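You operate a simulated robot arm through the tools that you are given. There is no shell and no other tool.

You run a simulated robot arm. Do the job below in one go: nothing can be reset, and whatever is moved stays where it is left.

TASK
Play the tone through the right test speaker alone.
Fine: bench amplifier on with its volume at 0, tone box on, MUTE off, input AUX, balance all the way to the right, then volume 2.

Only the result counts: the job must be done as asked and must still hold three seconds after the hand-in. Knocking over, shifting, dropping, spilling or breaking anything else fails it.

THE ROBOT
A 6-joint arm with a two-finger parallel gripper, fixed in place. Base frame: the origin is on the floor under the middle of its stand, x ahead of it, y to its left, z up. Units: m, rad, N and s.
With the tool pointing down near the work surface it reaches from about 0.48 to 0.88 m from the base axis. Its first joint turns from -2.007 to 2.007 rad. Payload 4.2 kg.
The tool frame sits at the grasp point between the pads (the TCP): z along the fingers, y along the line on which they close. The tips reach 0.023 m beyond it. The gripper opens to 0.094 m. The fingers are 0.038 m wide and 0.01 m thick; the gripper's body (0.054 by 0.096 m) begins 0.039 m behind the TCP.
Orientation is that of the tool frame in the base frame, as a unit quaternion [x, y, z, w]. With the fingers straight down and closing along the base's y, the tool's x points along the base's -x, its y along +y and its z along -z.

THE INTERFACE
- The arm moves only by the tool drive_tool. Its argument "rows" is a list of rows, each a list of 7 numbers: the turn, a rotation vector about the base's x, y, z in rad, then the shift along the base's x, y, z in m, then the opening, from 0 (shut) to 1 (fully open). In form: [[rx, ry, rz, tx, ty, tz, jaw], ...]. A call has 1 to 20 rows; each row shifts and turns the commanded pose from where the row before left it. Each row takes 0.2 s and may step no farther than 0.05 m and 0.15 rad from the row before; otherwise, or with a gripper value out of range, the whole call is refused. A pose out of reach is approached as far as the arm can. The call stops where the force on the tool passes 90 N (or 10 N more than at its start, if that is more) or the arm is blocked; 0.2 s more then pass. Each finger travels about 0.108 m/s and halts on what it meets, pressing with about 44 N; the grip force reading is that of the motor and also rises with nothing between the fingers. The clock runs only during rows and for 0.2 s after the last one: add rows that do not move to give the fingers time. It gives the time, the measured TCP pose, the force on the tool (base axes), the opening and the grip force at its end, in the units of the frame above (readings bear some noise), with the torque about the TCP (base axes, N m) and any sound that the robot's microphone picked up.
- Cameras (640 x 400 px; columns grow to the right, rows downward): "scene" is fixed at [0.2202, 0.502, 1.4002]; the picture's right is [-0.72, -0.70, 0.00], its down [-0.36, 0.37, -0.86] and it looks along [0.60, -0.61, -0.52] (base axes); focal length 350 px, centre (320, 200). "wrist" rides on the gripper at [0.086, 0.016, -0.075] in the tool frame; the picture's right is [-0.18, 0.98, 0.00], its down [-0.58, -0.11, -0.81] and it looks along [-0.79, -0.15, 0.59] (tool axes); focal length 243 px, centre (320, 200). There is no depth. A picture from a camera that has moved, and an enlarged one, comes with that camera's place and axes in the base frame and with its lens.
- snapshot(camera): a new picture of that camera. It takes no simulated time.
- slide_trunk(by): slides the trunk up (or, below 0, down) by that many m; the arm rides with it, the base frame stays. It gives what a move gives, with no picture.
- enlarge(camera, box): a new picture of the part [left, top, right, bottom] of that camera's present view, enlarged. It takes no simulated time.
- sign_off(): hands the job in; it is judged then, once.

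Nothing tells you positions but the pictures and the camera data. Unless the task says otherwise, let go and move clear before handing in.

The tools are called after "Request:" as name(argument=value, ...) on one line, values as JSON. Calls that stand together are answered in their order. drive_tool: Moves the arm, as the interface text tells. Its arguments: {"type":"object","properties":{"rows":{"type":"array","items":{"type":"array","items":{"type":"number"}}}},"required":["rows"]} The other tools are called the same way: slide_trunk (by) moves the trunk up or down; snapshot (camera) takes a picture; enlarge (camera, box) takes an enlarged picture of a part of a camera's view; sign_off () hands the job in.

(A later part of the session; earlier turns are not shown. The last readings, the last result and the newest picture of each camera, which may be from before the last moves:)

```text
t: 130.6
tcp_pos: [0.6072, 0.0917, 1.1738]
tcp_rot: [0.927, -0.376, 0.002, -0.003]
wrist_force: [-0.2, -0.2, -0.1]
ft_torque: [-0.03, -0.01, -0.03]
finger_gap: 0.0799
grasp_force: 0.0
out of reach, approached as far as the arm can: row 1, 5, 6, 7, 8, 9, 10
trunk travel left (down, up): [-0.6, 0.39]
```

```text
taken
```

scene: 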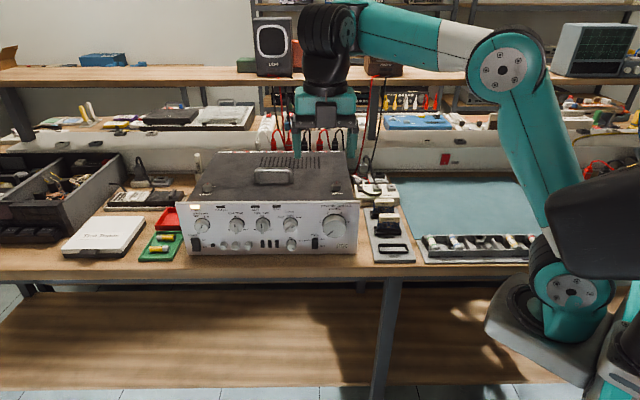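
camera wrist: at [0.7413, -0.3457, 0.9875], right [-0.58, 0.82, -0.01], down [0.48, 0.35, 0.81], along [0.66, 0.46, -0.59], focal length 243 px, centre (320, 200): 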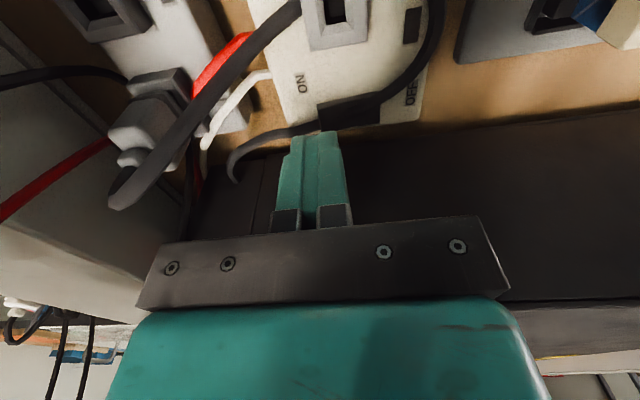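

Request:
drive_tool(rows=[[0, 0, 0, -0.01, -0.003, -0.04, 0.85], [0, 0, 0, -0.01, -0.003, -0.04, 0.85], [0, 0, 0, -0.01, -0.003, -0.04, 0.85], [-0.0938, -0.0981, 0, 0, 0, -0.01, 0.85], [-0.0938, -0.0981, 0, 0, 0, -0.01, 0.85], [-0.0938, -0.0981, 0, 0, 0, -0.01, 0.85], [-0.0938, -0.0981, 0, 0, 0, -0.01, 0.85], [-0.0938, -0.0981, 0, 0, 0, -0.01, 0.85], [-0.0938, -0.0981, 0, 0, 0, -0.01, 0.85], [-0.0938, -0.0981, 0, 0, 0, -0.01, 0.85], [-0.0938, -0.0981, 0, 0, 0, -0.01, 0.85], [-0.0938, -0.0981, 0, 0, 0, -0.01, 0.85], [0, 0, 0, 0, 0, 0, 0.85]])

Request:
snapshot(camera="scene")

Request:
snapshot(camera="wrist")

```text
t: 133.4
tcp_pos: [0.6708, 0.1417, 1.1837]
tcp_rot: [0.902, -0.365, 0.217, 0.079]
wrist_force: [-0.2, 0.6, 0.0]
ft_torque: [0.01, -0.01, -0.01]
finger_gap: 0.0798
grasp_force: 0.1
out of reach, approached as far as the arm can: row 1, 2, 3, 4, 5, 6, 7, 8, 9, 10, 11, 12
trunk travel left (down, up): [-0.6, 0.39]
```

```text
taken
```

scene: 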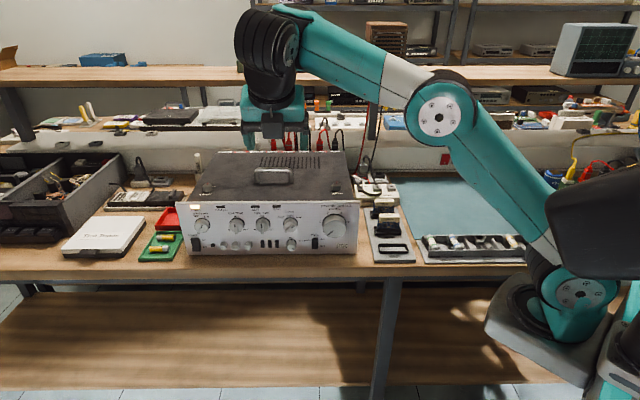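

```text
taken
camera wrist: at [0.6899, 0.0986, 1.2902], right [-0.8, -0.59, -0.1], down [-0.57, 0.68, 0.46], along [-0.21, 0.42, -0.88], focal length 243 px, centre (320, 200)
```

wrist: 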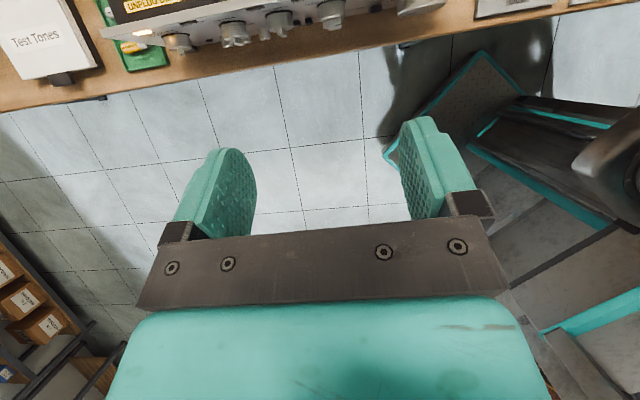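

The hand is too high relative to the lowered shoulder, so the tilt stalled. I'll first lower it, staying in front of the bench, then continue the tilt.

Request:
drive_tool(rows=[[0, 0, 0, -0.02, 0.015, -0.03, 0.85], [0, 0, 0, -0.02, 0.01, -0.04, 0.85], [0, 0, 0, -0.01, 0, -0.045, 0.85], [0, 0, 0, -0.01, -0.01, -0.045, 0.85], [0, 0, 0, 0, 0, 0, 0.85]])

Request:
snapshot(camera="scene")

```text
t: 134.6
tcp_pos: [0.6749, 0.2318, 1.093]
tcp_rot: [0.904, -0.366, 0.209, 0.075]
wrist_force: [-0.1, -0.3, 0.4]
ft_torque: [-0.01, 0.0, 0.0]
finger_gap: 0.0798
grasp_force: 0.1
out of reach, approached as far as the arm can: row 1, 2, 3, 4
trunk travel left (down, up): [-0.6, 0.39]
```

```text
taken
```

scene: 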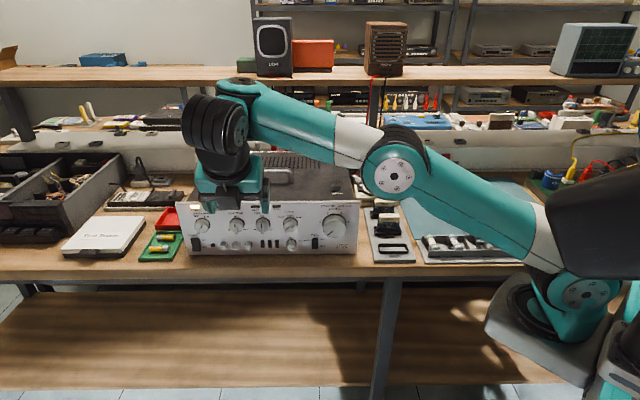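

The rotation toward the panel runs into a joint limit on this side, so I'll retrace the known-good path: untilt, turn the hand back 90°, and return to the spot where I pitched down before.

Request:
drive_tool(rows=[[0.1025, 0.1072, 0, 0, 0, 0, 0.85], [0.1025, 0.1072, 0, 0, 0, 0, 0.85], [0.1025, 0.1072, 0, 0, 0, 0, 0.85], [0, 0, -0.1428, -0.0077, -0.0182, 0, 0.85], [0, 0, -0.1428, -0.0077, -0.0182, 0, 0.85], [0, 0, -0.1428, -0.0077, -0.0182, 0, 0.85], [0, 0, -0.1428, -0.0077, -0.0182, 0, 0.85], [0, 0, -0.1428, -0.0077, -0.0182, 0, 0.85], [0, 0, -0.1428, -0.0077, -0.0182, 0, 0.85], [0, 0, -0.1428, -0.0077, -0.0182, 0, 0.85], [0, 0, -0.1428, -0.0077, -0.0182, 0, 0.85], [0, 0, -0.1428, -0.0077, -0.0182, 0, 0.85], [0, 0, -0.1428, -0.0077, -0.0182, 0, 0.85], [0, 0, -0.1428, -0.0077, -0.0182, 0, 0.85], [0, 0, 0, 0, 0, 0, 0.85]])

Request:
snapshot(camera="scene")

```text
t: 137.8
tcp_pos: [0.6388, 0.0576, 1.1568]
tcp_rot: [-0.389, 0.921, -0.01, -0.008]
wrist_force: [0.2, -0.5, -0.2]
ft_torque: [-0.03, 0.04, 0.04]
finger_gap: 0.0803
grasp_force: 0.1
out of reach, approached as far as the arm can: row 6, 7, 8, 9, 10, 11, 12, 13, 14
trunk travel left (down, up): [-0.6, 0.39]
```

```text
taken
```

scene: 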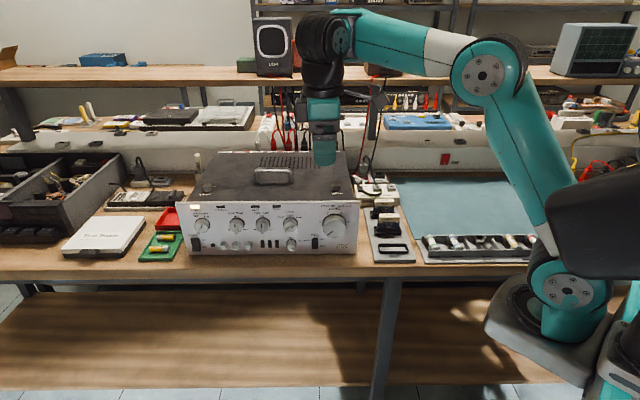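

I'll raise the trunk 0.12 to give the arm a better posture here, then lower the hand to the earlier pose.

Request:
slide_trunk(by=0.12)

Request:
drive_tool(rows=[[0, 0, 0, -0.005, -0.003, -0.045, 0.85], [0, 0, 0, -0.01, -0.005, -0.045, 0.85], [0, 0, 0, -0.015, -0.01, -0.045, 0.85], [0, 0, 0, -0.02, -0.01, -0.035, 0.85], [0, 0, 0, 0, 0, 0, 0.85]])

Request:
snapshot(camera="scene")

```text
t: 139.3
tcp_pos: [0.6398, 0.0583, 1.2766]
tcp_rot: [-0.39, 0.921, -0.01, -0.007]
wrist_force: [-0.2, -1.1, 1.1]
ft_torque: [0.01, -0.02, -0.02]
finger_gap: 0.08
grasp_force: 0.0
trunk travel left (down, up): [-0.72, 0.27]
```

```text
t: 140.5
tcp_pos: [0.6857, 0.0722, 1.2371]
tcp_rot: [-0.389, 0.921, -0.009, -0.009]
wrist_force: [-0.4, 0.1, 0.7]
ft_torque: [-0.02, 0.01, 0.03]
finger_gap: 0.0799
grasp_force: 0.1
out of reach, approached as far as the arm can: row 1, 2, 3, 4
trunk travel left (down, up): [-0.72, 0.27]
```

```text
taken
```

scene: 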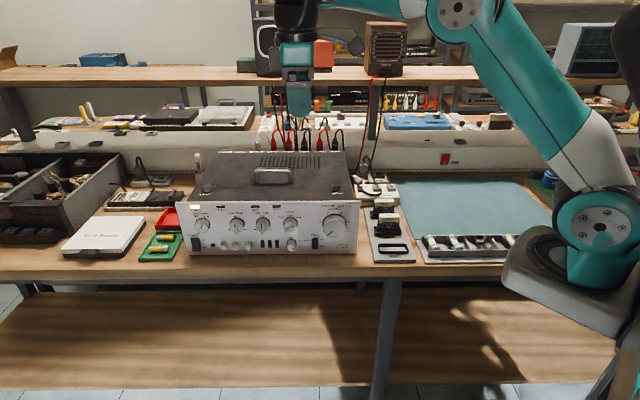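

The solver is pinned against a joint limit at this spot. I'll retreat toward the tone-box side, where this orientation was comfortable, and re-approach from there.

Request:
drive_tool(rows=[[0, 0, 0, 0.005, -0.035, 0, 0.85], [0, 0, 0, 0.005, -0.035, 0, 0.85], [0, 0, 0, 0.005, -0.035, 0, 0.85], [0, 0, 0, 0.005, -0.035, 0, 0.85], [0, 0, 0, 0.005, -0.035, 0, 0.85], [0, 0, 0, 0, 0, 0, 0.85]])

Request:
drive_tool(rows=[[0, 0, 0, 0, 0, -0.03, 0.85], [0, 0, 0, 0, 0, -0.03, 0.85], [0, 0, 0, 0, 0, 0, 0.85]])

Request:
snapshot(camera="scene")

```text
t: 141.9
tcp_pos: [0.7172, -0.103, 1.2446]
tcp_rot: [-0.389, 0.921, -0.01, -0.007]
wrist_force: [-0.2, 0.9, 0.5]
ft_torque: [0.04, 0.0, 0.0]
finger_gap: 0.0799
grasp_force: 0.0
out of reach, approached as far as the arm can: row 1, 3
trunk travel left (down, up): [-0.72, 0.27]
```

```text
t: 142.7
tcp_pos: [0.7453, -0.1026, 1.2112]
tcp_rot: [-0.389, 0.921, -0.008, -0.008]
wrist_force: [-0.5, -0.7, 0.3]
ft_torque: [0.03, -0.03, 0.02]
finger_gap: 0.08
grasp_force: 0.0
out of reach, approached as far as the arm can: row 1, 2
trunk travel left (down, up): [-0.72, 0.27]
```

```text
taken
```

scene: 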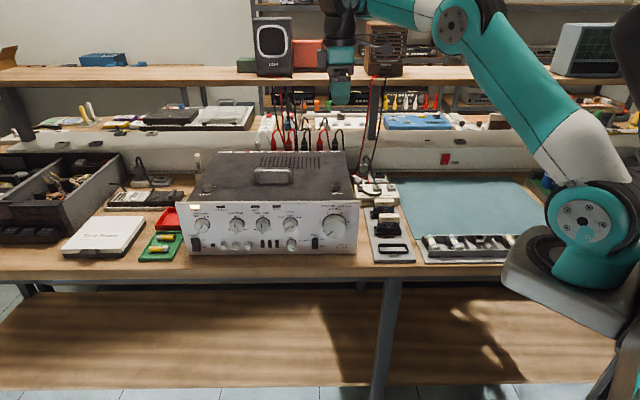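

Let me test what this arm configuration allows: I'll move in front of the panel at a height that was reachable and try pitching toward the panel from there.

Request:
drive_tool(rows=[[0, 0, 0, 0, 0, 0.045, 0.85], [0, 0, 0, 0, 0, 0.045, 0.85], [0, 0, 0, -0.028, 0.035, 0.01, 0.85], [0, 0, 0, -0.028, 0.035, 0, 0.85], [0, 0, 0, -0.028, 0.035, 0, 0.85], [0, 0, 0, -0.028, 0.035, 0, 0.85], [0, 0, 0, -0.015, 0.035, 0, 0.85], [0, 0, 0, 0, 0, 0, 0.85]])

Request:
drive_tool(rows=[[-0.0938, -0.0981, 0, 0, 0, 0, 0.85], [-0.0938, -0.0981, 0, 0, 0, 0, 0.85], [-0.0938, -0.0981, 0, 0, 0, 0, 0.85], [0, 0, 0, 0, 0, 0, 0.85]])

Request:
snapshot(camera="scene")

```text
t: 144.5
tcp_pos: [0.617, 0.0738, 1.3069]
tcp_rot: [-0.389, 0.921, -0.01, -0.007]
wrist_force: [-0.1, -0.2, 0.8]
ft_torque: [-0.04, 0.02, 0.0]
finger_gap: 0.08
grasp_force: 0.0
trunk travel left (down, up): [-0.72, 0.27]
```

```text
t: 145.5
tcp_pos: [0.6325, 0.0869, 1.341]
tcp_rot: [-0.378, 0.902, -0.195, 0.071]
wrist_force: [-0.4, -0.3, 1.7]
ft_torque: [0.03, 0.0, 0.0]
finger_gap: 0.0799
grasp_force: 0.0
out of reach, approached as far as the arm can: row 2, 3
trunk travel left (down, up): [-0.72, 0.27]
```

```text
taken
```

scene: 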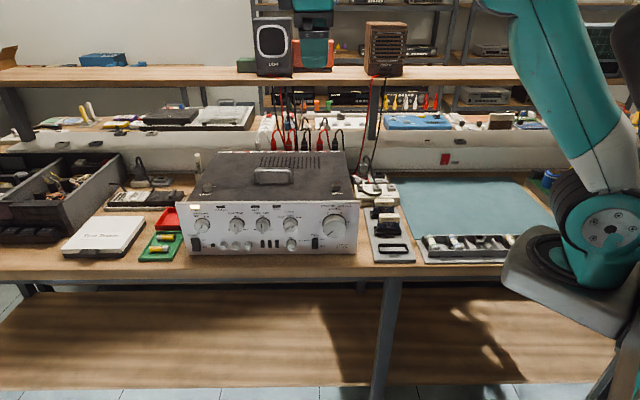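

I now understand the limit: the wrist flipped, and in this state it suits approaching with the hand rolled to the other side (camera left). I'll untilt, turn the hand 180° about vertical at this safe height, then tip it toward the panel that way.

Request:
drive_tool(rows=[[0.0965, 0.101, 0, 0, 0, 0, 0.85], [0.0965, 0.101, 0, 0, 0, 0, 0.85], [0.0965, 0.101, 0, 0, 0, 0, 0.85], [0, 0, 0.1496, 0, 0, 0.01, 0.85], [0, 0, 0.1496, 0, 0, 0.01, 0.85], [0, 0, 0.1496, 0, 0, 0.01, 0.85], [0, 0, 0.1496, 0, 0, 0, 0.85], [0, 0, 0.1496, 0, 0, 0, 0.85], [0, 0, 0.1496, 0, 0, 0, 0.85], [0, 0, 0.1496, 0, 0, 0, 0.85], [0, 0, 0.1496, 0, 0, 0, 0.85], [0, 0, 0.1496, 0, 0, 0, 0.85], [0, 0, 0.1496, 0, 0, 0, 0.85], [0, 0, 0.1496, 0, 0, 0, 0.85], [0, 0, 0, 0, 0, 0, 0.85]])

Request:
snapshot(camera="scene")

```text
t: 148.7
tcp_pos: [0.6325, 0.0866, 1.3716]
tcp_rot: [0.94, -0.34, 0.01, 0.004]
wrist_force: [-1.0, -0.5, -0.2]
ft_torque: [0.0, 0.02, -0.02]
finger_gap: 0.08
grasp_force: 0.1
trunk travel left (down, up): [-0.72, 0.27]
```

```text
taken
```

scene: 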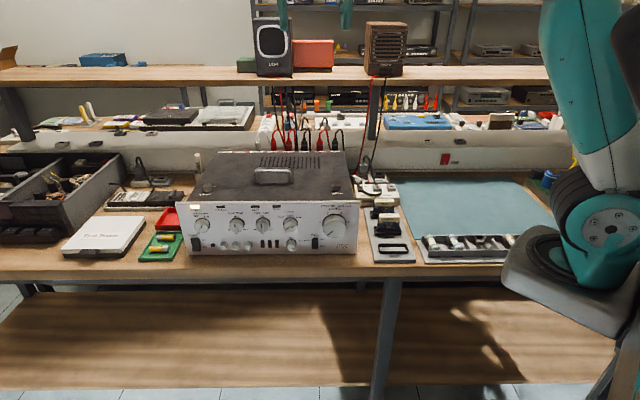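

Request:
drive_tool(rows=[[0, 0, 0.15, 0, 0, 0, 0.85], [0, 0, 0.15, 0, 0, 0, 0.85], [0, 0, 0.15, 0, 0, 0, 0.85], [0, 0, 0.15, 0, 0, 0, 0.85], [0, 0, 0.15, 0, 0, 0, 0.85], [0, 0, 0.15, 0, 0, 0, 0.85], [0, 0, 0.15, 0, 0, 0, 0.85], [0, 0, 0.15, 0, 0, 0, 0.85], [0, 0, 0.15, 0, 0, 0, 0.85], [0, 0, 0.15, 0, 0, 0, 0.85], [0, 0, 0, 0, 0, 0, 0.85]])

Request:
snapshot(camera="wrist")

```text
t: 151.1
tcp_pos: [0.6094, 0.0923, 1.3229]
tcp_rot: [0.92, 0.392, 0.014, 0.0]
wrist_force: [-0.4, -1.5, 0.4]
ft_torque: [0.02, 0.01, -0.02]
finger_gap: 0.08
grasp_force: 0.1
out of reach, approached as far as the arm can: row 8, 9, 10
trunk travel left (down, up): [-0.72, 0.27]
```

```text
taken
camera wrist: at [0.6789, 0.1425, 1.4001], right [0.58, -0.81, 0.01], down [-0.5, -0.35, 0.79], along [-0.64, -0.46, -0.61], focal length 243 px, centre (320, 200)
```

wrist: 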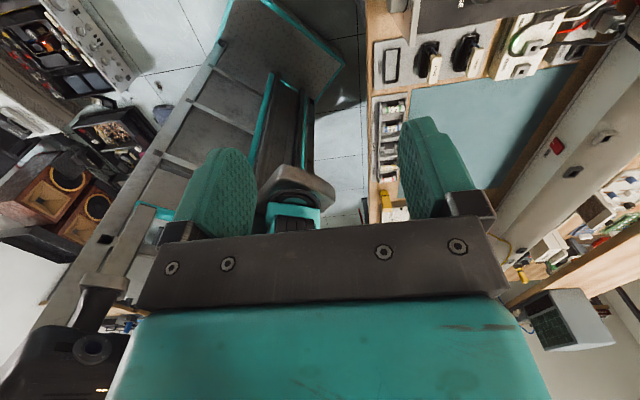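

Request:
drive_tool(rows=[[0, 0, 0, 0, 0, -0.03, 0.85], [0, 0, 0, 0, 0, -0.03, 0.85], [0, 0, 0, 0, 0, 0, 0.85]])

Request:
snapshot(camera="scene")

```text
t: 151.9
tcp_pos: [0.6228, 0.0999, 1.2845]
tcp_rot: [0.92, 0.391, 0.008, -0.004]
wrist_force: [-0.5, 0.1, 1.4]
ft_torque: [0.02, -0.02, -0.03]
finger_gap: 0.08
grasp_force: 0.0
out of reach, approached as far as the arm can: row 2
trunk travel left (down, up): [-0.72, 0.27]
```

```text
taken
```

scene: 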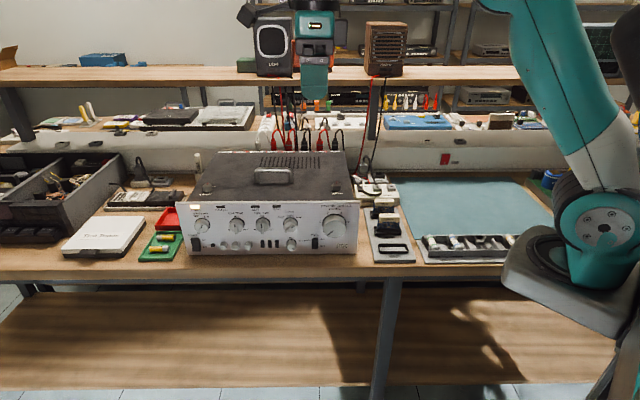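

The hand is near a roll limit with camera-left, so I'll go back to camera-forward (x toward the panel), then swing the hand sideways about the panel axis at this safe height — that puts the wrist above the hand, where lowering is possible.

Request:
drive_tool(rows=[[0, 0, -0.1427, -0.003, 0.0, 0.02, 0.85], [0, 0, -0.1427, -0.003, 0.0, 0.02, 0.85], [0, 0, -0.1427, 0, 0, 0.01, 0.85], [0, 0, -0.1427, 0, 0, 0.01, 0.85], [0, 0, -0.1427, 0, 0, 0, 0.85], [0, 0, -0.1427, 0, 0, 0, 0.85], [0, 0, -0.1427, 0, 0, 0, 0.85], [0, 0, -0.1427, 0, 0, 0, 0.85], [0, 0, -0.1427, 0, 0, 0, 0.85], [0, 0, -0.1427, 0, 0, 0, 0.85], [0, 0, -0.1427, 0, 0, 0, 0.85], [0, 0, 0, 0, 0, 0, 0.85]])

Request:
drive_tool(rows=[[-0.1032, 0.0987, 0, -0.0167, -0.0175, 0.0017, 0.85], [-0.1032, 0.0987, 0, -0.0164, -0.0171, 0.0052, 0.85], [-0.1032, 0.0987, 0, -0.0157, -0.0164, 0.0085, 0.85], [-0.1032, 0.0987, 0, -0.0147, -0.0154, 0.0116, 0.85], [0, 0, 0, 0, 0, 0, 0.85]])

Request:
snapshot(camera="scene")

```text
t: 154.5
tcp_pos: [0.6161, 0.0984, 1.3438]
tcp_rot: [0.927, -0.375, 0.01, 0.005]
wrist_force: [-0.3, 0.7, 0.6]
ft_torque: [-0.01, -0.02, 0.04]
finger_gap: 0.08
grasp_force: 0.1
trunk travel left (down, up): [-0.72, 0.27]
```

```text
t: 155.7
tcp_pos: [0.5294, 0.0249, 1.3015]
tcp_rot: [0.891, -0.357, -0.094, 0.264]
wrist_force: [-0.2, 1.1, -1.0]
ft_torque: [-0.01, -0.01, 0.02]
finger_gap: 0.0798
grasp_force: 0.2
out of reach, approached as far as the arm can: row 3, 4
trunk travel left (down, up): [-0.72, 0.27]
```

```text
taken
```

scene: 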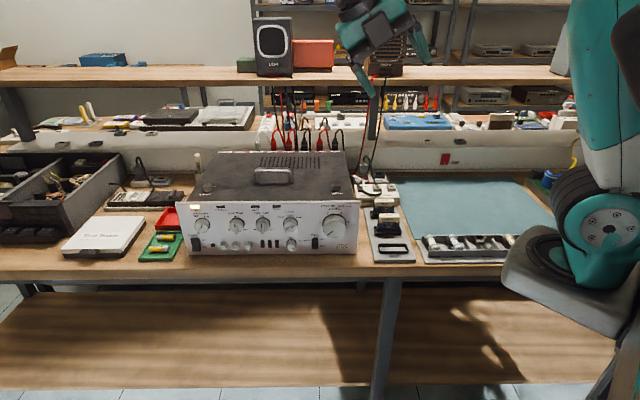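

Request:
drive_tool(rows=[[0, 0, 0, 0, 0, -0.03, 0.85], [0, 0, 0, 0, 0, -0.03, 0.85], [0, 0, 0, 0, 0, 0, 0.85]])

Request:
drive_tool(rows=[[-0.1032, 0.0987, 0, -0.0134, -0.014, 0.0, 0.85], [-0.1032, 0.0987, 0, -0.0118, -0.0124, 0.0, 0.85], [0, 0, 0, 0, 0, 0, 0.85]])

Request:
snapshot(camera="scene")

```text
t: 156.5
tcp_pos: [0.531, 0.0248, 1.2409]
tcp_rot: [0.891, -0.357, -0.094, 0.265]
wrist_force: [0.3, -0.1, 0.1]
ft_torque: [-0.02, -0.01, 0.0]
finger_gap: 0.0797
grasp_force: 0.1
trunk travel left (down, up): [-0.72, 0.27]
```

```text
t: 157.3
tcp_pos: [0.4945, 0.0034, 1.222]
tcp_rot: [0.845, -0.335, -0.146, 0.39]
wrist_force: [0.6, 0.8, 0.1]
ft_torque: [-0.03, 0.0, -0.03]
finger_gap: 0.0799
grasp_force: 0.2
out of reach, approached as far as the arm can: row 2
trunk travel left (down, up): [-0.72, 0.27]
```

```text
taken
```

scene: 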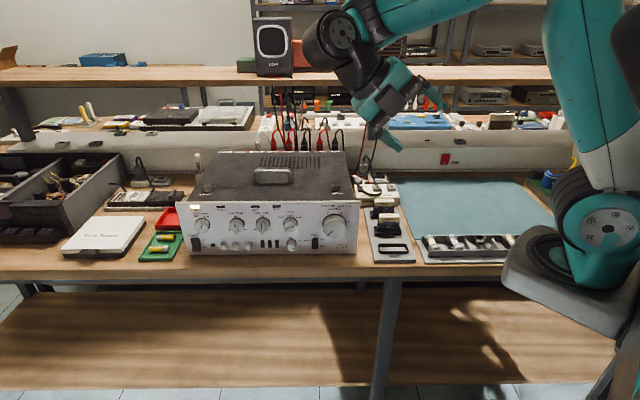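

Lowering works now. I'll continue swinging the hand while lowering.

Request:
drive_tool(rows=[[0, 0, 0, 0, 0, -0.04, 0.85], [0, 0, 0, 0, 0, -0.04, 0.85], [-0.1032, 0.0987, 0, -0.0118, -0.0124, 0.0, 0.85], [-0.1032, 0.0987, 0, -0.01, -0.0105, 0.0, 0.85], [-0.1032, 0.0987, 0, -0.008, -0.0084, 0.0, 0.85], [-0.1032, 0.0987, 0, -0.0058, -0.006, 0.0, 0.85], [0, 0, 0, 0, 0, 0, 0.85]])

Request:
snapshot(camera="scene")

```text
t: 158.9
tcp_pos: [0.4244, 0.0025, 1.1216]
tcp_rot: [0.703, -0.277, -0.235, 0.611]
wrist_force: [-0.3, 0.2, -0.4]
ft_torque: [0.0, 0.01, 0.02]
finger_gap: 0.0798
grasp_force: 0.1
out of reach, approached as far as the arm can: row 2, 4, 5, 6
trunk travel left (down, up): [-0.72, 0.27]
```

```text
taken
```

scene: 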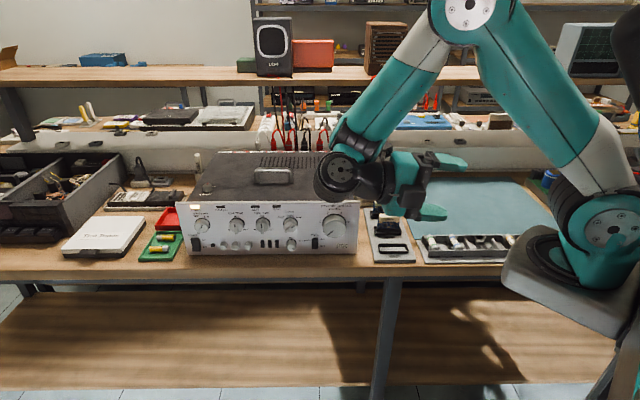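

The hand now points sideways with the forearm coming from above. Next I'll yaw it toward the panel while backing off the bench.

Request:
drive_tool(rows=[[0, 0, 0.1335, 0.0131, 0.0047, 0, 0.85], [0, 0, 0.1335, 0.0131, 0.0047, 0, 0.85], [0, 0, 0.1335, 0.0131, 0.0047, 0, 0.85], [0, 0, 0.1335, 0.0131, 0.0047, 0, 0.85], [0, 0, 0.1335, 0.0131, 0.0047, 0, 0.85], [0, 0, 0.1335, 0.0131, 0.0047, 0, 0.85], [0, 0, 0.1335, 0.0131, 0.0047, 0, 0.85], [0, 0, 0.1335, 0.0131, 0.0047, 0, 0.85], [0, 0, 0.1335, 0.0131, 0.0047, 0, 0.85], [0, 0, 0, 0, 0, 0, 0.85]])

Request:
snapshot(camera="scene")

Request:
snapshot(camera="wrist")

```text
t: 160.9
tcp_pos: [0.2695, 0.1222, 1.0562]
tcp_rot: [0.747, 0.096, 0.087, 0.652]
wrist_force: [0.0, -1.0, -0.4]
ft_torque: [0.01, -0.01, 0.03]
finger_gap: 0.0798
grasp_force: 0.0
out of reach, approached as far as the arm can: row 1, 2, 3, 4, 5, 6, 7, 8, 9
trunk travel left (down, up): [-0.72, 0.27]
stopped in row 10: the arm was blocked; the commanded pose is now the measured one
```

```text
taken
```

scene: 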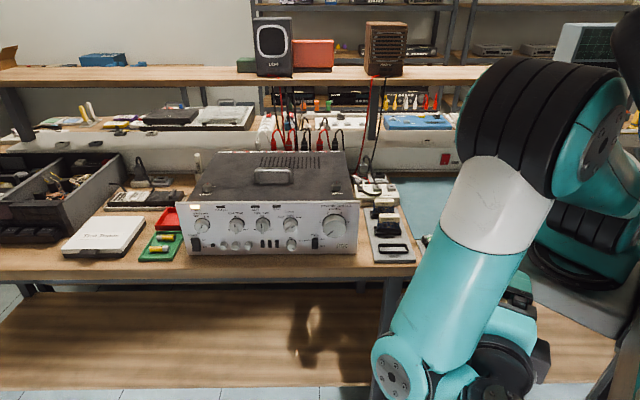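

```text
taken
camera wrist: at [0.3341, 0.2137, 1.0829], right [-0.15, -0.18, 0.97], down [-0.77, 0.64, 0.0], along [-0.62, -0.75, -0.23], focal length 243 px, centre (320, 200)
```

wrist: 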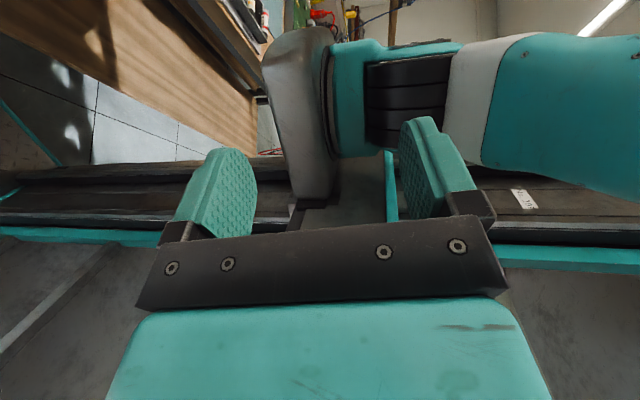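

The solver swung the arm in near its own stand and stopped; nothing on the bench is involved. The orientation is now what I wanted, so I'll bring the hand carefully back out in front of the bench.

Request:
drive_tool(rows=[[0, 0, 0, 0.015, 0.015, 0, 0.85], [0, 0, 0, 0.02, 0.02, 0, 0.85], [0, 0, 0, 0, 0, 0, 0.85]])

Request:
snapshot(camera="scene")

```text
t: 161.7
tcp_pos: [0.2729, 0.1508, 1.0447]
tcp_rot: [0.746, 0.09, 0.078, 0.655]
wrist_force: [-0.3, 0.0, 0.1]
ft_torque: [-0.02, -0.02, -0.02]
finger_gap: 0.0799
grasp_force: 0.1
out of reach, approached as far as the arm can: row 1, 2
trunk travel left (down, up): [-0.72, 0.27]
```

```text
taken
```

scene: 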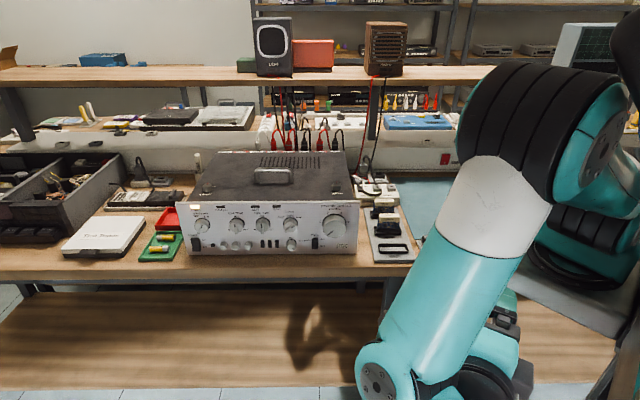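

I'll keep yawing the hand the same way through the panel direction, pivoting about the wrist, which should bring the wrist back to the working state.

Request:
drive_tool(rows=[[0, 0, 0.13, 0.018, 0.012, 0, 0.85], [0, 0, 0.13, 0.018, 0.013, 0, 0.85], [0, 0, 0.13, 0.018, 0.014, 0, 0.85], [0, 0, 0.13, 0.015, 0.016, 0, 0.85], [0, 0, 0, 0, 0, 0, 0.85]])

Request:
snapshot(camera="scene")

```text
t: 162.4
tcp_pos: [0.2603, 0.1492, 1.0321]
tcp_rot: [0.744, 0.115, 0.103, 0.65]
wrist_force: [0.1, -0.2, 0.3]
ft_torque: [0.0, -0.03, 0.05]
finger_gap: 0.0797
grasp_force: 0.0
out of reach, approached as far as the arm can: row 1, 2, 3
trunk travel left (down, up): [-0.72, 0.27]
stopped in row 3: the arm was blocked; the commanded pose is now the measured one
```

```text
taken
```

scene: 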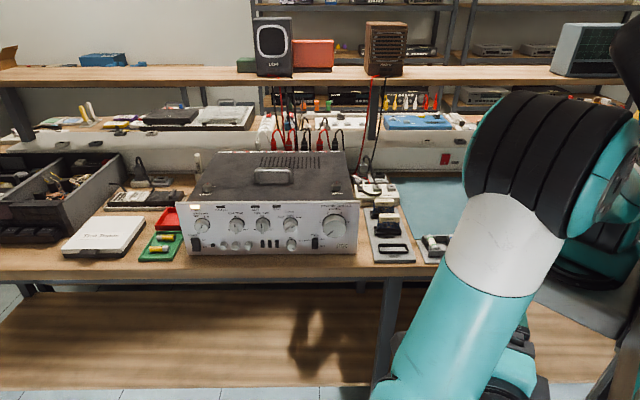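

Blocked again by the robot's own body, so I'll reverse the yaw and return toward the previous clear pose.

Request:
drive_tool(rows=[[0, 0, -0.13, 0.0, 0.0, 0.02, 0.85], [0, 0, -0.13, 0.01, -0.005, 0.02, 0.85], [0, 0, -0.13, 0.02, -0.015, 0.02, 0.85], [0, 0, -0.13, 0.02, -0.015, 0.02, 0.85], [0, 0, 0, 0, 0, 0, 0.85]])

Request:
snapshot(camera="scene")

```text
t: 163.6
tcp_pos: [0.3068, 0.1145, 1.1105]
tcp_rot: [0.749, -0.078, -0.065, 0.655]
wrist_force: [-0.2, -0.2, 0.2]
ft_torque: [-0.02, 0.0, 0.02]
finger_gap: 0.0799
grasp_force: 0.0
trunk travel left (down, up): [-0.72, 0.27]
```

```text
taken
```

scene: 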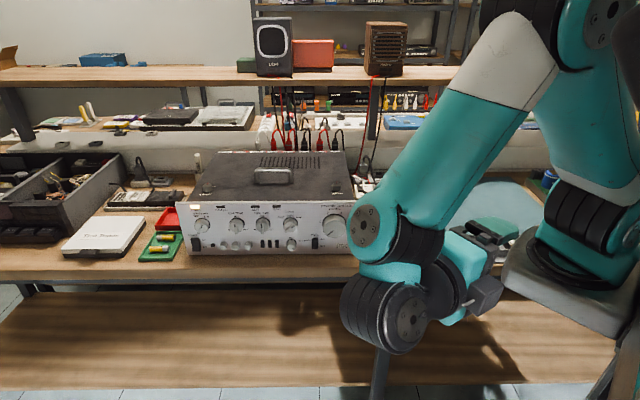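

This is a clean, unblocked pose with the forearm coming from above. I'll move the hand outward toward the volume knob region before yawing further.

Request:
drive_tool(rows=[[0, 0, 0, 0.03, 0, 0, 0.85], [0, 0, 0, 0.03, 0, 0, 0.85], [0, 0, 0, 0.03, 0, 0, 0.85], [0, 0, 0, 0.03, 0, 0, 0.85], [0, 0, 0, 0, 0, 0, 0.85]])

Request:
drive_tool(rows=[[0, 0, 0.1, 0.02, 0, 0, 0.85], [0, 0, 0.1, 0.02, 0, 0, 0.85], [0, 0, 0, 0, 0, 0, 0.85]])

Request:
snapshot(camera="scene")

```text
t: 164.8
tcp_pos: [0.3625, 0.1073, 1.0864]
tcp_rot: [0.749, -0.076, -0.065, 0.655]
wrist_force: [-0.2, 0.2, -0.2]
ft_torque: [0.0, 0.0, 0.02]
finger_gap: 0.0797
grasp_force: 0.1
out of reach, approached as far as the arm can: row 2, 3, 4
trunk travel left (down, up): [-0.72, 0.27]
```

```text
t: 165.6
tcp_pos: [0.3271, 0.1168, 1.0635]
tcp_rot: [0.753, 0.0, 0.001, 0.658]
wrist_force: [-0.2, 0.2, 0.5]
ft_torque: [0.0, 0.01, 0.03]
finger_gap: 0.0797
grasp_force: 0.0
out of reach, approached as far as the arm can: row 1, 2
trunk travel left (down, up): [-0.72, 0.27]
```

```text
taken
```

scene: 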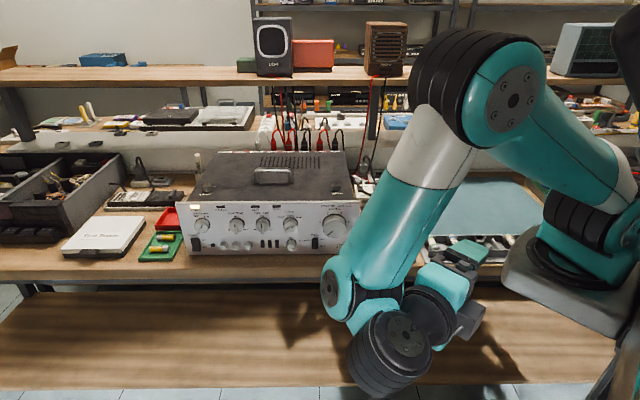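

This posture can't extend outward, so I'll retrace my steps back to the tool-down pose at height, in two stages.

Request:
drive_tool(rows=[[0, 0, -0.124, 0.005, -0.01, 0.0097, 0.85], [0, 0, -0.124, 0.0162, -0.019, 0.0097, 0.85], [0, 0, -0.124, 0.0162, -0.019, 0.0097, 0.85], [0, 0, -0.124, 0.0162, -0.019, 0.0097, 0.85], [0, 0, -0.124, 0.0202, -0.022, 0.0097, 0.85], [0, 0, -0.124, 0.0202, -0.025, 0.0097, 0.85], [0, 0, 0, 0, 0, 0, 0.85]])

Request:
drive_tool(rows=[[0.1034, -0.0988, 0, 0.0192, 0.0096, 0.0222, 0.85], [0.1034, -0.0988, 0, 0.0192, 0.0096, 0.0222, 0.85], [0.1034, -0.0988, 0, 0.0192, 0.0096, 0.0222, 0.85], [0.1034, -0.0988, 0, 0.0192, 0.0096, 0.0222, 0.85], [0.1034, -0.0988, 0, 0.0192, 0.0096, 0.0222, 0.85], [0, 0, 0, 0, 0, 0, 0.85]])

Request:
snapshot(camera="scene")

```text
t: 167.2
tcp_pos: [0.4221, 0.0036, 1.1224]
tcp_rot: [0.701, -0.274, -0.239, 0.613]
wrist_force: [0.4, 0.7, -0.3]
ft_torque: [0.0, 0.02, -0.03]
finger_gap: 0.0801
grasp_force: 0.0
trunk travel left (down, up): [-0.72, 0.27]
```

```text
t: 168.6
tcp_pos: [0.5202, 0.0525, 1.2337]
tcp_rot: [0.87, -0.345, -0.123, 0.331]
wrist_force: [-0.2, -0.4, -0.8]
ft_torque: [-0.04, -0.02, 0.02]
finger_gap: 0.08
grasp_force: 0.0
trunk travel left (down, up): [-0.72, 0.27]
```

```text
taken
```

scene: 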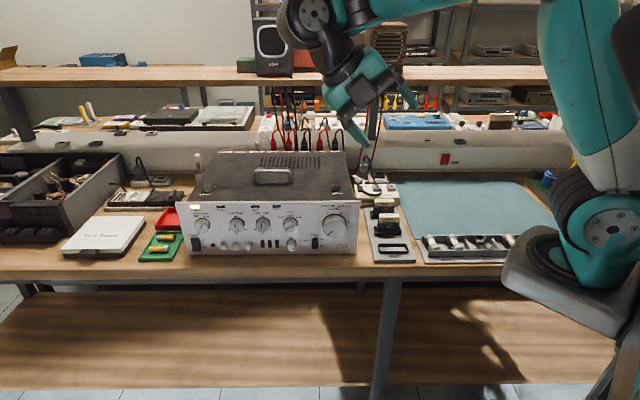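

Back to a clean pose without warnings. From here I'll tip the hand toward the panel directly (tool leaning up-left), in small checked steps.

Request:
drive_tool(rows=[[-0.0693, -0.0725, 0.0882, 0.0087, 0.0031, 0.0093, 0.85], [-0.0693, -0.0725, 0.0882, 0.0087, 0.0031, 0.0093, 0.85], [-0.0693, -0.0725, 0.0882, 0.0087, 0.0031, 0.0093, 0.85], [0, 0, 0, 0, 0, 0, 0.85]])

Request:
snapshot(camera="scene")

```text
t: 169.6
tcp_pos: [0.4625, 0.1102, 1.1911]
tcp_rot: [0.88, -0.28, 0.037, 0.383]
wrist_force: [0.2, -0.5, -0.5]
ft_torque: [-0.03, 0.02, 0.02]
finger_gap: 0.0799
grasp_force: 0.1
out of reach, approached as far as the arm can: row 1, 2, 3
trunk travel left (down, up): [-0.72, 0.27]
```

```text
taken
```

scene: 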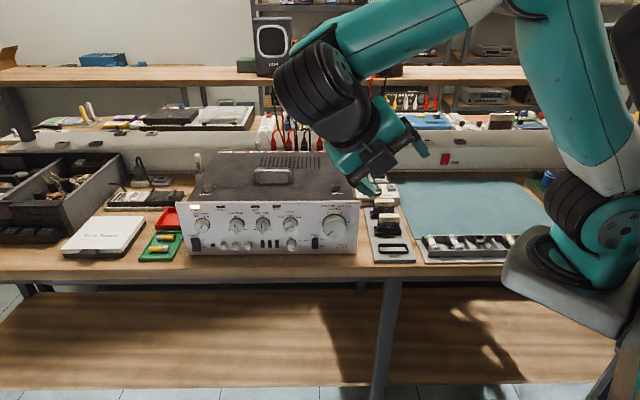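

I've worked out the real constraint: the elbow can't fold past a certain point, so at this spot the shoulder must be well below (or above) the wrist. I'll raise the hand, then drop the trunk substantially, which should free the motion.

Request:
drive_tool(rows=[[0, 0, 0, 0, 0, 0.04, 0.85], [0, 0, 0, 0, 0, 0.045, 0.85], [0, 0, 0, 0, 0, 0.045, 0.85], [0, 0, 0, 0.01, 0, 0.045, 0.85], [0, 0, 0, 0.01, 0, 0.045, 0.85], [0, 0, 0, 0, 0, 0, 0.85]])

Request:
slide_trunk(by=-0.2)

Request:
snapshot(camera="scene")

```text
t: 171.0
tcp_pos: [0.389, 0.1172, 1.2419]
tcp_rot: [0.877, -0.273, 0.052, 0.392]
wrist_force: [-0.3, -0.1, -0.2]
ft_torque: [-0.01, -0.02, -0.07]
finger_gap: 0.0799
grasp_force: 0.1
out of reach, approached as far as the arm can: row 1, 2, 3, 4, 5
trunk travel left (down, up): [-0.72, 0.27]
```

```text
t: 173.1
tcp_pos: [0.3902, 0.1181, 1.0417]
tcp_rot: [0.877, -0.273, 0.051, 0.392]
wrist_force: [0.4, -0.4, 0.2]
ft_torque: [0.01, -0.02, 0.0]
finger_gap: 0.0798
grasp_force: 0.0
trunk travel left (down, up): [-0.52, 0.47]
```

```text
taken
```

scene: 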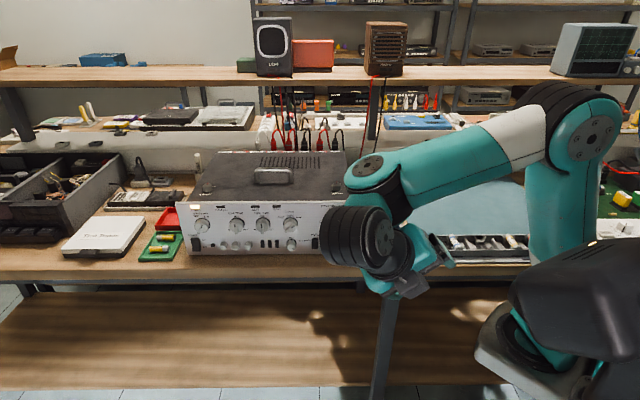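

I'll move out to the far-left area in front of the bench, where the elbow is open and there is freedom to reorient the wrist.

Request:
drive_tool(rows=[[0, 0, 0, 0.02, 0.03, 0.01, 0.85], [0, 0, 0, 0.02, 0.03, 0.01, 0.85], [0, 0, 0, 0.025, 0.03, 0.01, 0.85], [0, 0, 0, 0.03, 0.03, 0.01, 0.85], [0, 0, 0, 0.03, 0.03, 0.01, 0.85], [0, 0, 0, 0.03, 0.03, 0.01, 0.85], [0, 0, 0, 0.03, 0.03, 0.01, 0.85], [0, 0, 0, 0, 0, 0, 0.85]])

Request:
snapshot(camera="scene")

```text
t: 174.9
tcp_pos: [0.4612, 0.2452, 0.9548]
tcp_rot: [0.878, -0.274, 0.05, 0.39]
wrist_force: [0.0, 0.8, -0.1]
ft_torque: [-0.02, 0.01, 0.02]
finger_gap: 0.0799
grasp_force: 0.0
out of reach, approached as far as the arm can: row 1, 2, 3, 4, 5, 6, 7
trunk travel left (down, up): [-0.52, 0.47]
```

```text
taken
```

scene: 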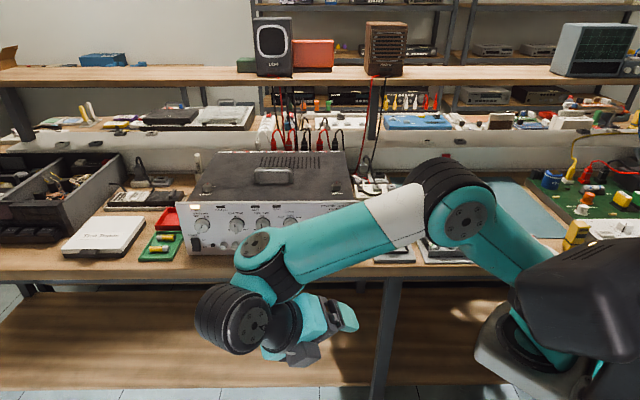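

I'll try to recover the arm's original home posture: raise the trunk back to its starting height, then return to a tool-down pose near the start position.

Request:
slide_trunk(by=0.28)

Request:
drive_tool(rows=[[0.1336, -0.0233, 0, 0, 0, 0.01, 0.85], [0.1336, -0.0233, 0, 0, 0, 0.01, 0.85], [0.1336, -0.0233, 0, 0, 0, 0.01, 0.85], [0.1336, -0.0233, 0, 0, 0, 0.01, 0.85], [0.1336, -0.0233, 0, 0, 0, 0.01, 0.85], [0.1336, -0.0233, 0, 0, 0, 0.01, 0.85], [0, 0, 0, 0, 0, 0, 0.85]])

Request:
snapshot(camera="scene")

```text
t: 177.8
tcp_pos: [0.4617, 0.2461, 1.2368]
tcp_rot: [0.878, -0.273, 0.051, 0.39]
wrist_force: [0.6, 0.0, 0.5]
ft_torque: [-0.01, 0.02, 0.0]
finger_gap: 0.08
grasp_force: 0.0
trunk travel left (down, up): [-0.8, 0.19]
```

```text
t: 179.4
tcp_pos: [0.4803, 0.28, 1.3494]
tcp_rot: [0.955, -0.297, -0.002, -0.002]
wrist_force: [0.4, 0.1, 0.1]
ft_torque: [-0.03, 0.01, -0.03]
finger_gap: 0.0796
grasp_force: 0.1
out of reach, approached as far as the arm can: row 4, 5, 6
trunk travel left (down, up): [-0.8, 0.19]
```

```text
taken
```

scene: 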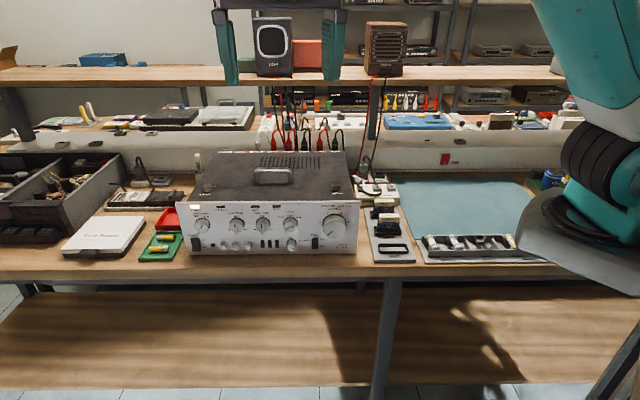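

Request:
drive_tool(rows=[[0, 0, -0.1494, 0, 0, 0.02, 0.85], [0, 0, -0.1494, 0, 0, 0.02, 0.85], [0, 0, -0.1494, 0, 0, 0, 0.85], [0, 0, -0.1494, 0, 0, 0, 0.85], [0, 0, -0.1494, 0, 0, 0, 0.85], [0, 0, -0.1494, 0, 0, 0, 0.85], [0, 0, -0.1494, 0, 0, 0, 0.85], [0, 0, -0.1494, 0, 0, 0, 0.85], [0, 0, -0.1494, 0, 0, 0, 0.85], [0, 0, 0, 0, 0, 0, 0.85]])

Request:
drive_tool(rows=[[0, 0, -0.1494, 0, 0, 0, 0.85], [0, 0, -0.1494, 0, 0, 0, 0.85], [0, 0, -0.1494, 0, 0, 0, 0.85], [0, 0, -0.1494, 0, 0, 0, 0.85], [0, 0, -0.1494, 0, 0, 0, 0.85], [0, 0, -0.1494, 0, 0, 0, 0.85], [0, 0, -0.1494, 0, 0, 0, 0.85], [0, 0, -0.1494, 0, 0, 0, 0.85], [0, 0, 0, 0, 0, 0, 0.85]])

Request:
snapshot(camera="scene")

```text
t: 181.6
tcp_pos: [0.4806, 0.2808, 1.3895]
tcp_rot: [-0.561, 0.828, -0.001, 0.001]
wrist_force: [-0.5, -0.4, 0.7]
ft_torque: [0.02, 0.03, 0.0]
finger_gap: 0.0799
grasp_force: 0.0
trunk travel left (down, up): [-0.8, 0.19]
```

```text
t: 183.6
tcp_pos: [0.4797, 0.2812, 1.3885]
tcp_rot: [0.002, 1.0, -0.002, 0.001]
wrist_force: [-0.7, 0.3, 0.4]
ft_torque: [0.0, -0.01, -0.01]
finger_gap: 0.08
grasp_force: 0.0
trunk travel left (down, up): [-0.8, 0.19]
```

```text
taken
```

scene: 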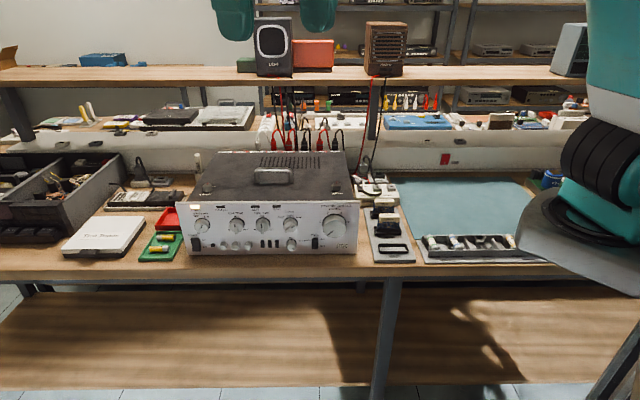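

Unflagged so far. Now moving to the start position and lowering.

Request:
drive_tool(rows=[[0, 0, 0, -0.0085, -0.0445, 0, 0.85], [0, 0, 0, -0.0085, -0.0445, 0, 0.85], [0, 0, 0, -0.0085, -0.0445, 0, 0.85], [0, 0, 0, -0.0085, -0.0445, 0, 0.85], [0, 0, 0, 0, 0, 0, 0.85]])

Request:
drive_tool(rows=[[0, 0, 0, 0, 0, -0.04, 0.85], [0, 0, 0, 0, 0, -0.04, 0.85], [0, 0, 0, 0, 0, 0, 0.85]])

Request:
snapshot(camera="scene")

```text
t: 184.8
tcp_pos: [0.4492, 0.1073, 1.4118]
tcp_rot: [0.001, 1.0, -0.002, 0.0]
wrist_force: [0.0, 0.0, 0.5]
ft_torque: [-0.02, -0.01, -0.01]
finger_gap: 0.0802
grasp_force: 0.1
out of reach, approached as far as the arm can: row 2, 3, 4
trunk travel left (down, up): [-0.8, 0.19]
```

```text
t: 185.6
tcp_pos: [0.448, 0.1054, 1.3307]
tcp_rot: [0.001, 1.0, -0.002, 0.001]
wrist_force: [0.6, -0.5, 0.3]
ft_torque: [0.02, 0.02, 0.0]
finger_gap: 0.08
grasp_force: 0.0
out of reach, approached as far as the arm can: row 1
trunk travel left (down, up): [-0.8, 0.19]
```

```text
taken
```

scene: 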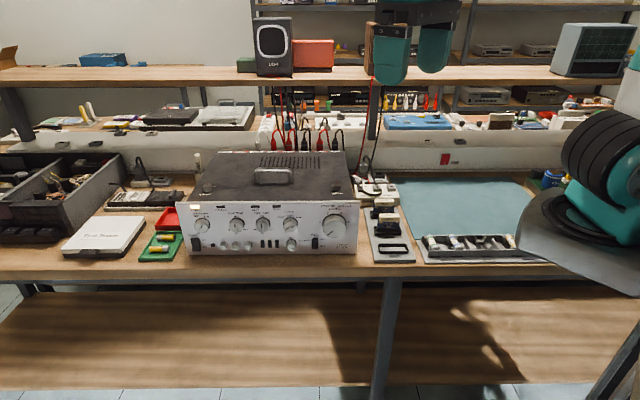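

Lowering is now accepted — the wrist may be back in its original state. Continuing down to the start height.

Request:
drive_tool(rows=[[0, 0, 0, 0, 0, -0.04, 0.85], [0, 0, 0, 0, 0, -0.04, 0.85], [0, 0, 0, 0, 0, -0.04, 0.85], [0, 0, 0, 0, 0, -0.035, 0.85], [0, 0, 0, 0, 0, 0, 0.85]])

Request:
snapshot(camera="scene")

```text
t: 186.8
tcp_pos: [0.4501, 0.1062, 1.1764]
tcp_rot: [0.001, 1.0, -0.002, 0.001]
wrist_force: [-0.2, 0.0, 0.9]
ft_torque: [0.03, 0.01, -0.02]
finger_gap: 0.08
grasp_force: 0.0
trunk travel left (down, up): [-0.8, 0.19]
```

```text
taken
```

scene: 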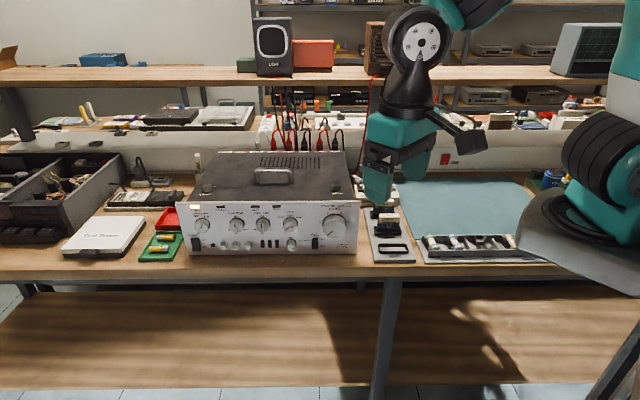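

The view matches the start exactly, so the arm is back in its original posture. I'll repeat the path that worked for the volume knob: turn the hand so the camera faces the panel.

Request:
drive_tool(rows=[[0, 0, 0.148, 0.00625, 0.00077, -0.00485, 0.85], [0, 0, 0.148, 0.00625, 0.00077, -0.00485, 0.85], [0, 0, 0.148, 0.00625, 0.00077, -0.00485, 0.85], [0, 0, 0.148, 0.00625, 0.00077, -0.00485, 0.85], [0, 0, 0.148, 0.00625, 0.00077, -0.00485, 0.85], [0, 0, 0.148, 0.00625, 0.00077, -0.00485, 0.85], [0, 0, 0.148, 0.00625, 0.00077, -0.00485, 0.85], [0, 0, 0.148, 0.00625, 0.00077, -0.00485, 0.85], [0, 0, 0.148, 0.00625, 0.00077, -0.00485, 0.85], [0, 0, 0.148, 0.00625, 0.00077, -0.00485, 0.85], [0, 0, 0.148, 0.00625, 0.00077, -0.00485, 0.85], [0, 0, 0.148, 0.00625, 0.00077, -0.00485, 0.85], [0, 0, 0.148, 0.00625, 0.00077, -0.00485, 0.85], [0, 0, 0.148, 0.00625, 0.00077, -0.00485, 0.85], [0, 0, 0.148, 0.00625, 0.00077, -0.00485, 0.85], [0, 0, 0.148, 0.00625, 0.00077, -0.00485, 0.85], [0, 0, 0, 0, 0, 0, 0.85]])

Request:
drive_tool(rows=[[-0.1045, -0.107, 0, 0, 0, 0, 0.85], [-0.1045, -0.107, 0, 0, 0, 0, 0.85], [-0.1045, -0.107, 0, 0, 0, 0, 0.85], [-0.1045, -0.107, 0, 0, 0, 0, 0.85], [-0.1045, -0.107, 0, 0, 0, 0, 0.85], [-0.1045, -0.107, 0, 0, 0, 0, 0.85], [-0.1045, -0.107, 0, 0, 0, 0, 0.85], [0, 0, 0, 0, 0, 0, 0.85]])

Request:
snapshot(camera="scene")

```text
t: 190.4
tcp_pos: [0.5504, 0.1196, 1.0989]
tcp_rot: [0.926, -0.377, -0.001, -0.002]
wrist_force: [0.1, -0.1, 0.2]
ft_torque: [-0.03, 0.01, -0.01]
finger_gap: 0.0798
grasp_force: 0.2
trunk travel left (down, up): [-0.8, 0.19]
```

```text
t: 192.2
tcp_pos: [0.5506, 0.1186, 1.0994]
tcp_rot: [0.803, -0.326, 0.464, 0.185]
wrist_force: [0.8, 0.1, -0.3]
ft_torque: [0.0, -0.01, 0.02]
finger_gap: 0.0799
grasp_force: 0.1
trunk travel left (down, up): [-0.8, 0.19]
```

```text
taken
```

scene: 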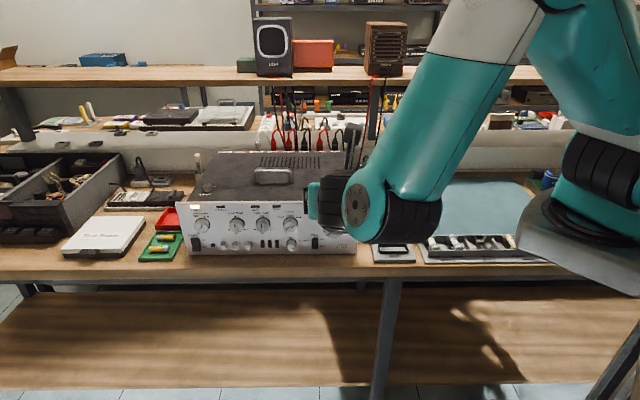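

Request:
drive_tool(rows=[[-0.0603, -0.0631, 0, 0, 0, 0, 0.85], [0.0947, -0.0905, 0, 0, 0, 0, 0.85], [0.0947, -0.0905, 0, 0, 0, 0, 0.85], [-0.0603, -0.0631, 0.0, 0, 0, 0, 0.85], [0.0947, -0.0905, 0, 0, 0, 0, 0.85], [0.0947, -0.0905, 0, 0, 0, 0, 0.85], [0.0947, -0.0905, 0, 0, 0, 0, 0.85], [0.0947, -0.0905, 0, 0, 0, 0, 0.85], [0.0947, -0.0905, 0, 0, 0, 0, 0.85], [0.0947, -0.0905, 0, 0, 0, 0, 0.85], [0, 0, 0, 0.0057, -0.0105, 0.0115, 0.85], [0, 0, 0, 0.0057, -0.0105, 0.0115, 0.85], [0, 0, 0, 0.0057, -0.0105, 0.0115, 0.85], [0, 0, 0, 0.0057, -0.0105, 0.0115, 0.85], [0, 0, 0, 0, 0, 0, 0.85]])

Request:
snapshot(camera="scene")

```text
t: 195.4
tcp_pos: [0.5718, 0.0774, 1.1455]
tcp_rot: [0.552, -0.525, 0.616, -0.201]
wrist_force: [0.3, 0.2, -0.2]
ft_torque: [0.0, -0.01, -0.01]
finger_gap: 0.0799
grasp_force: 0.0
trunk travel left (down, up): [-0.8, 0.19]
```

```text
taken
```

scene: 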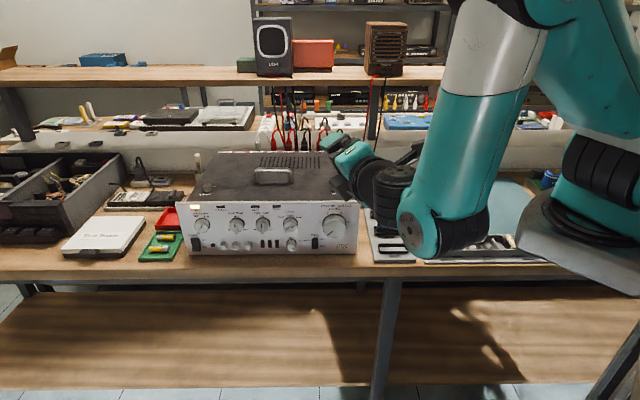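

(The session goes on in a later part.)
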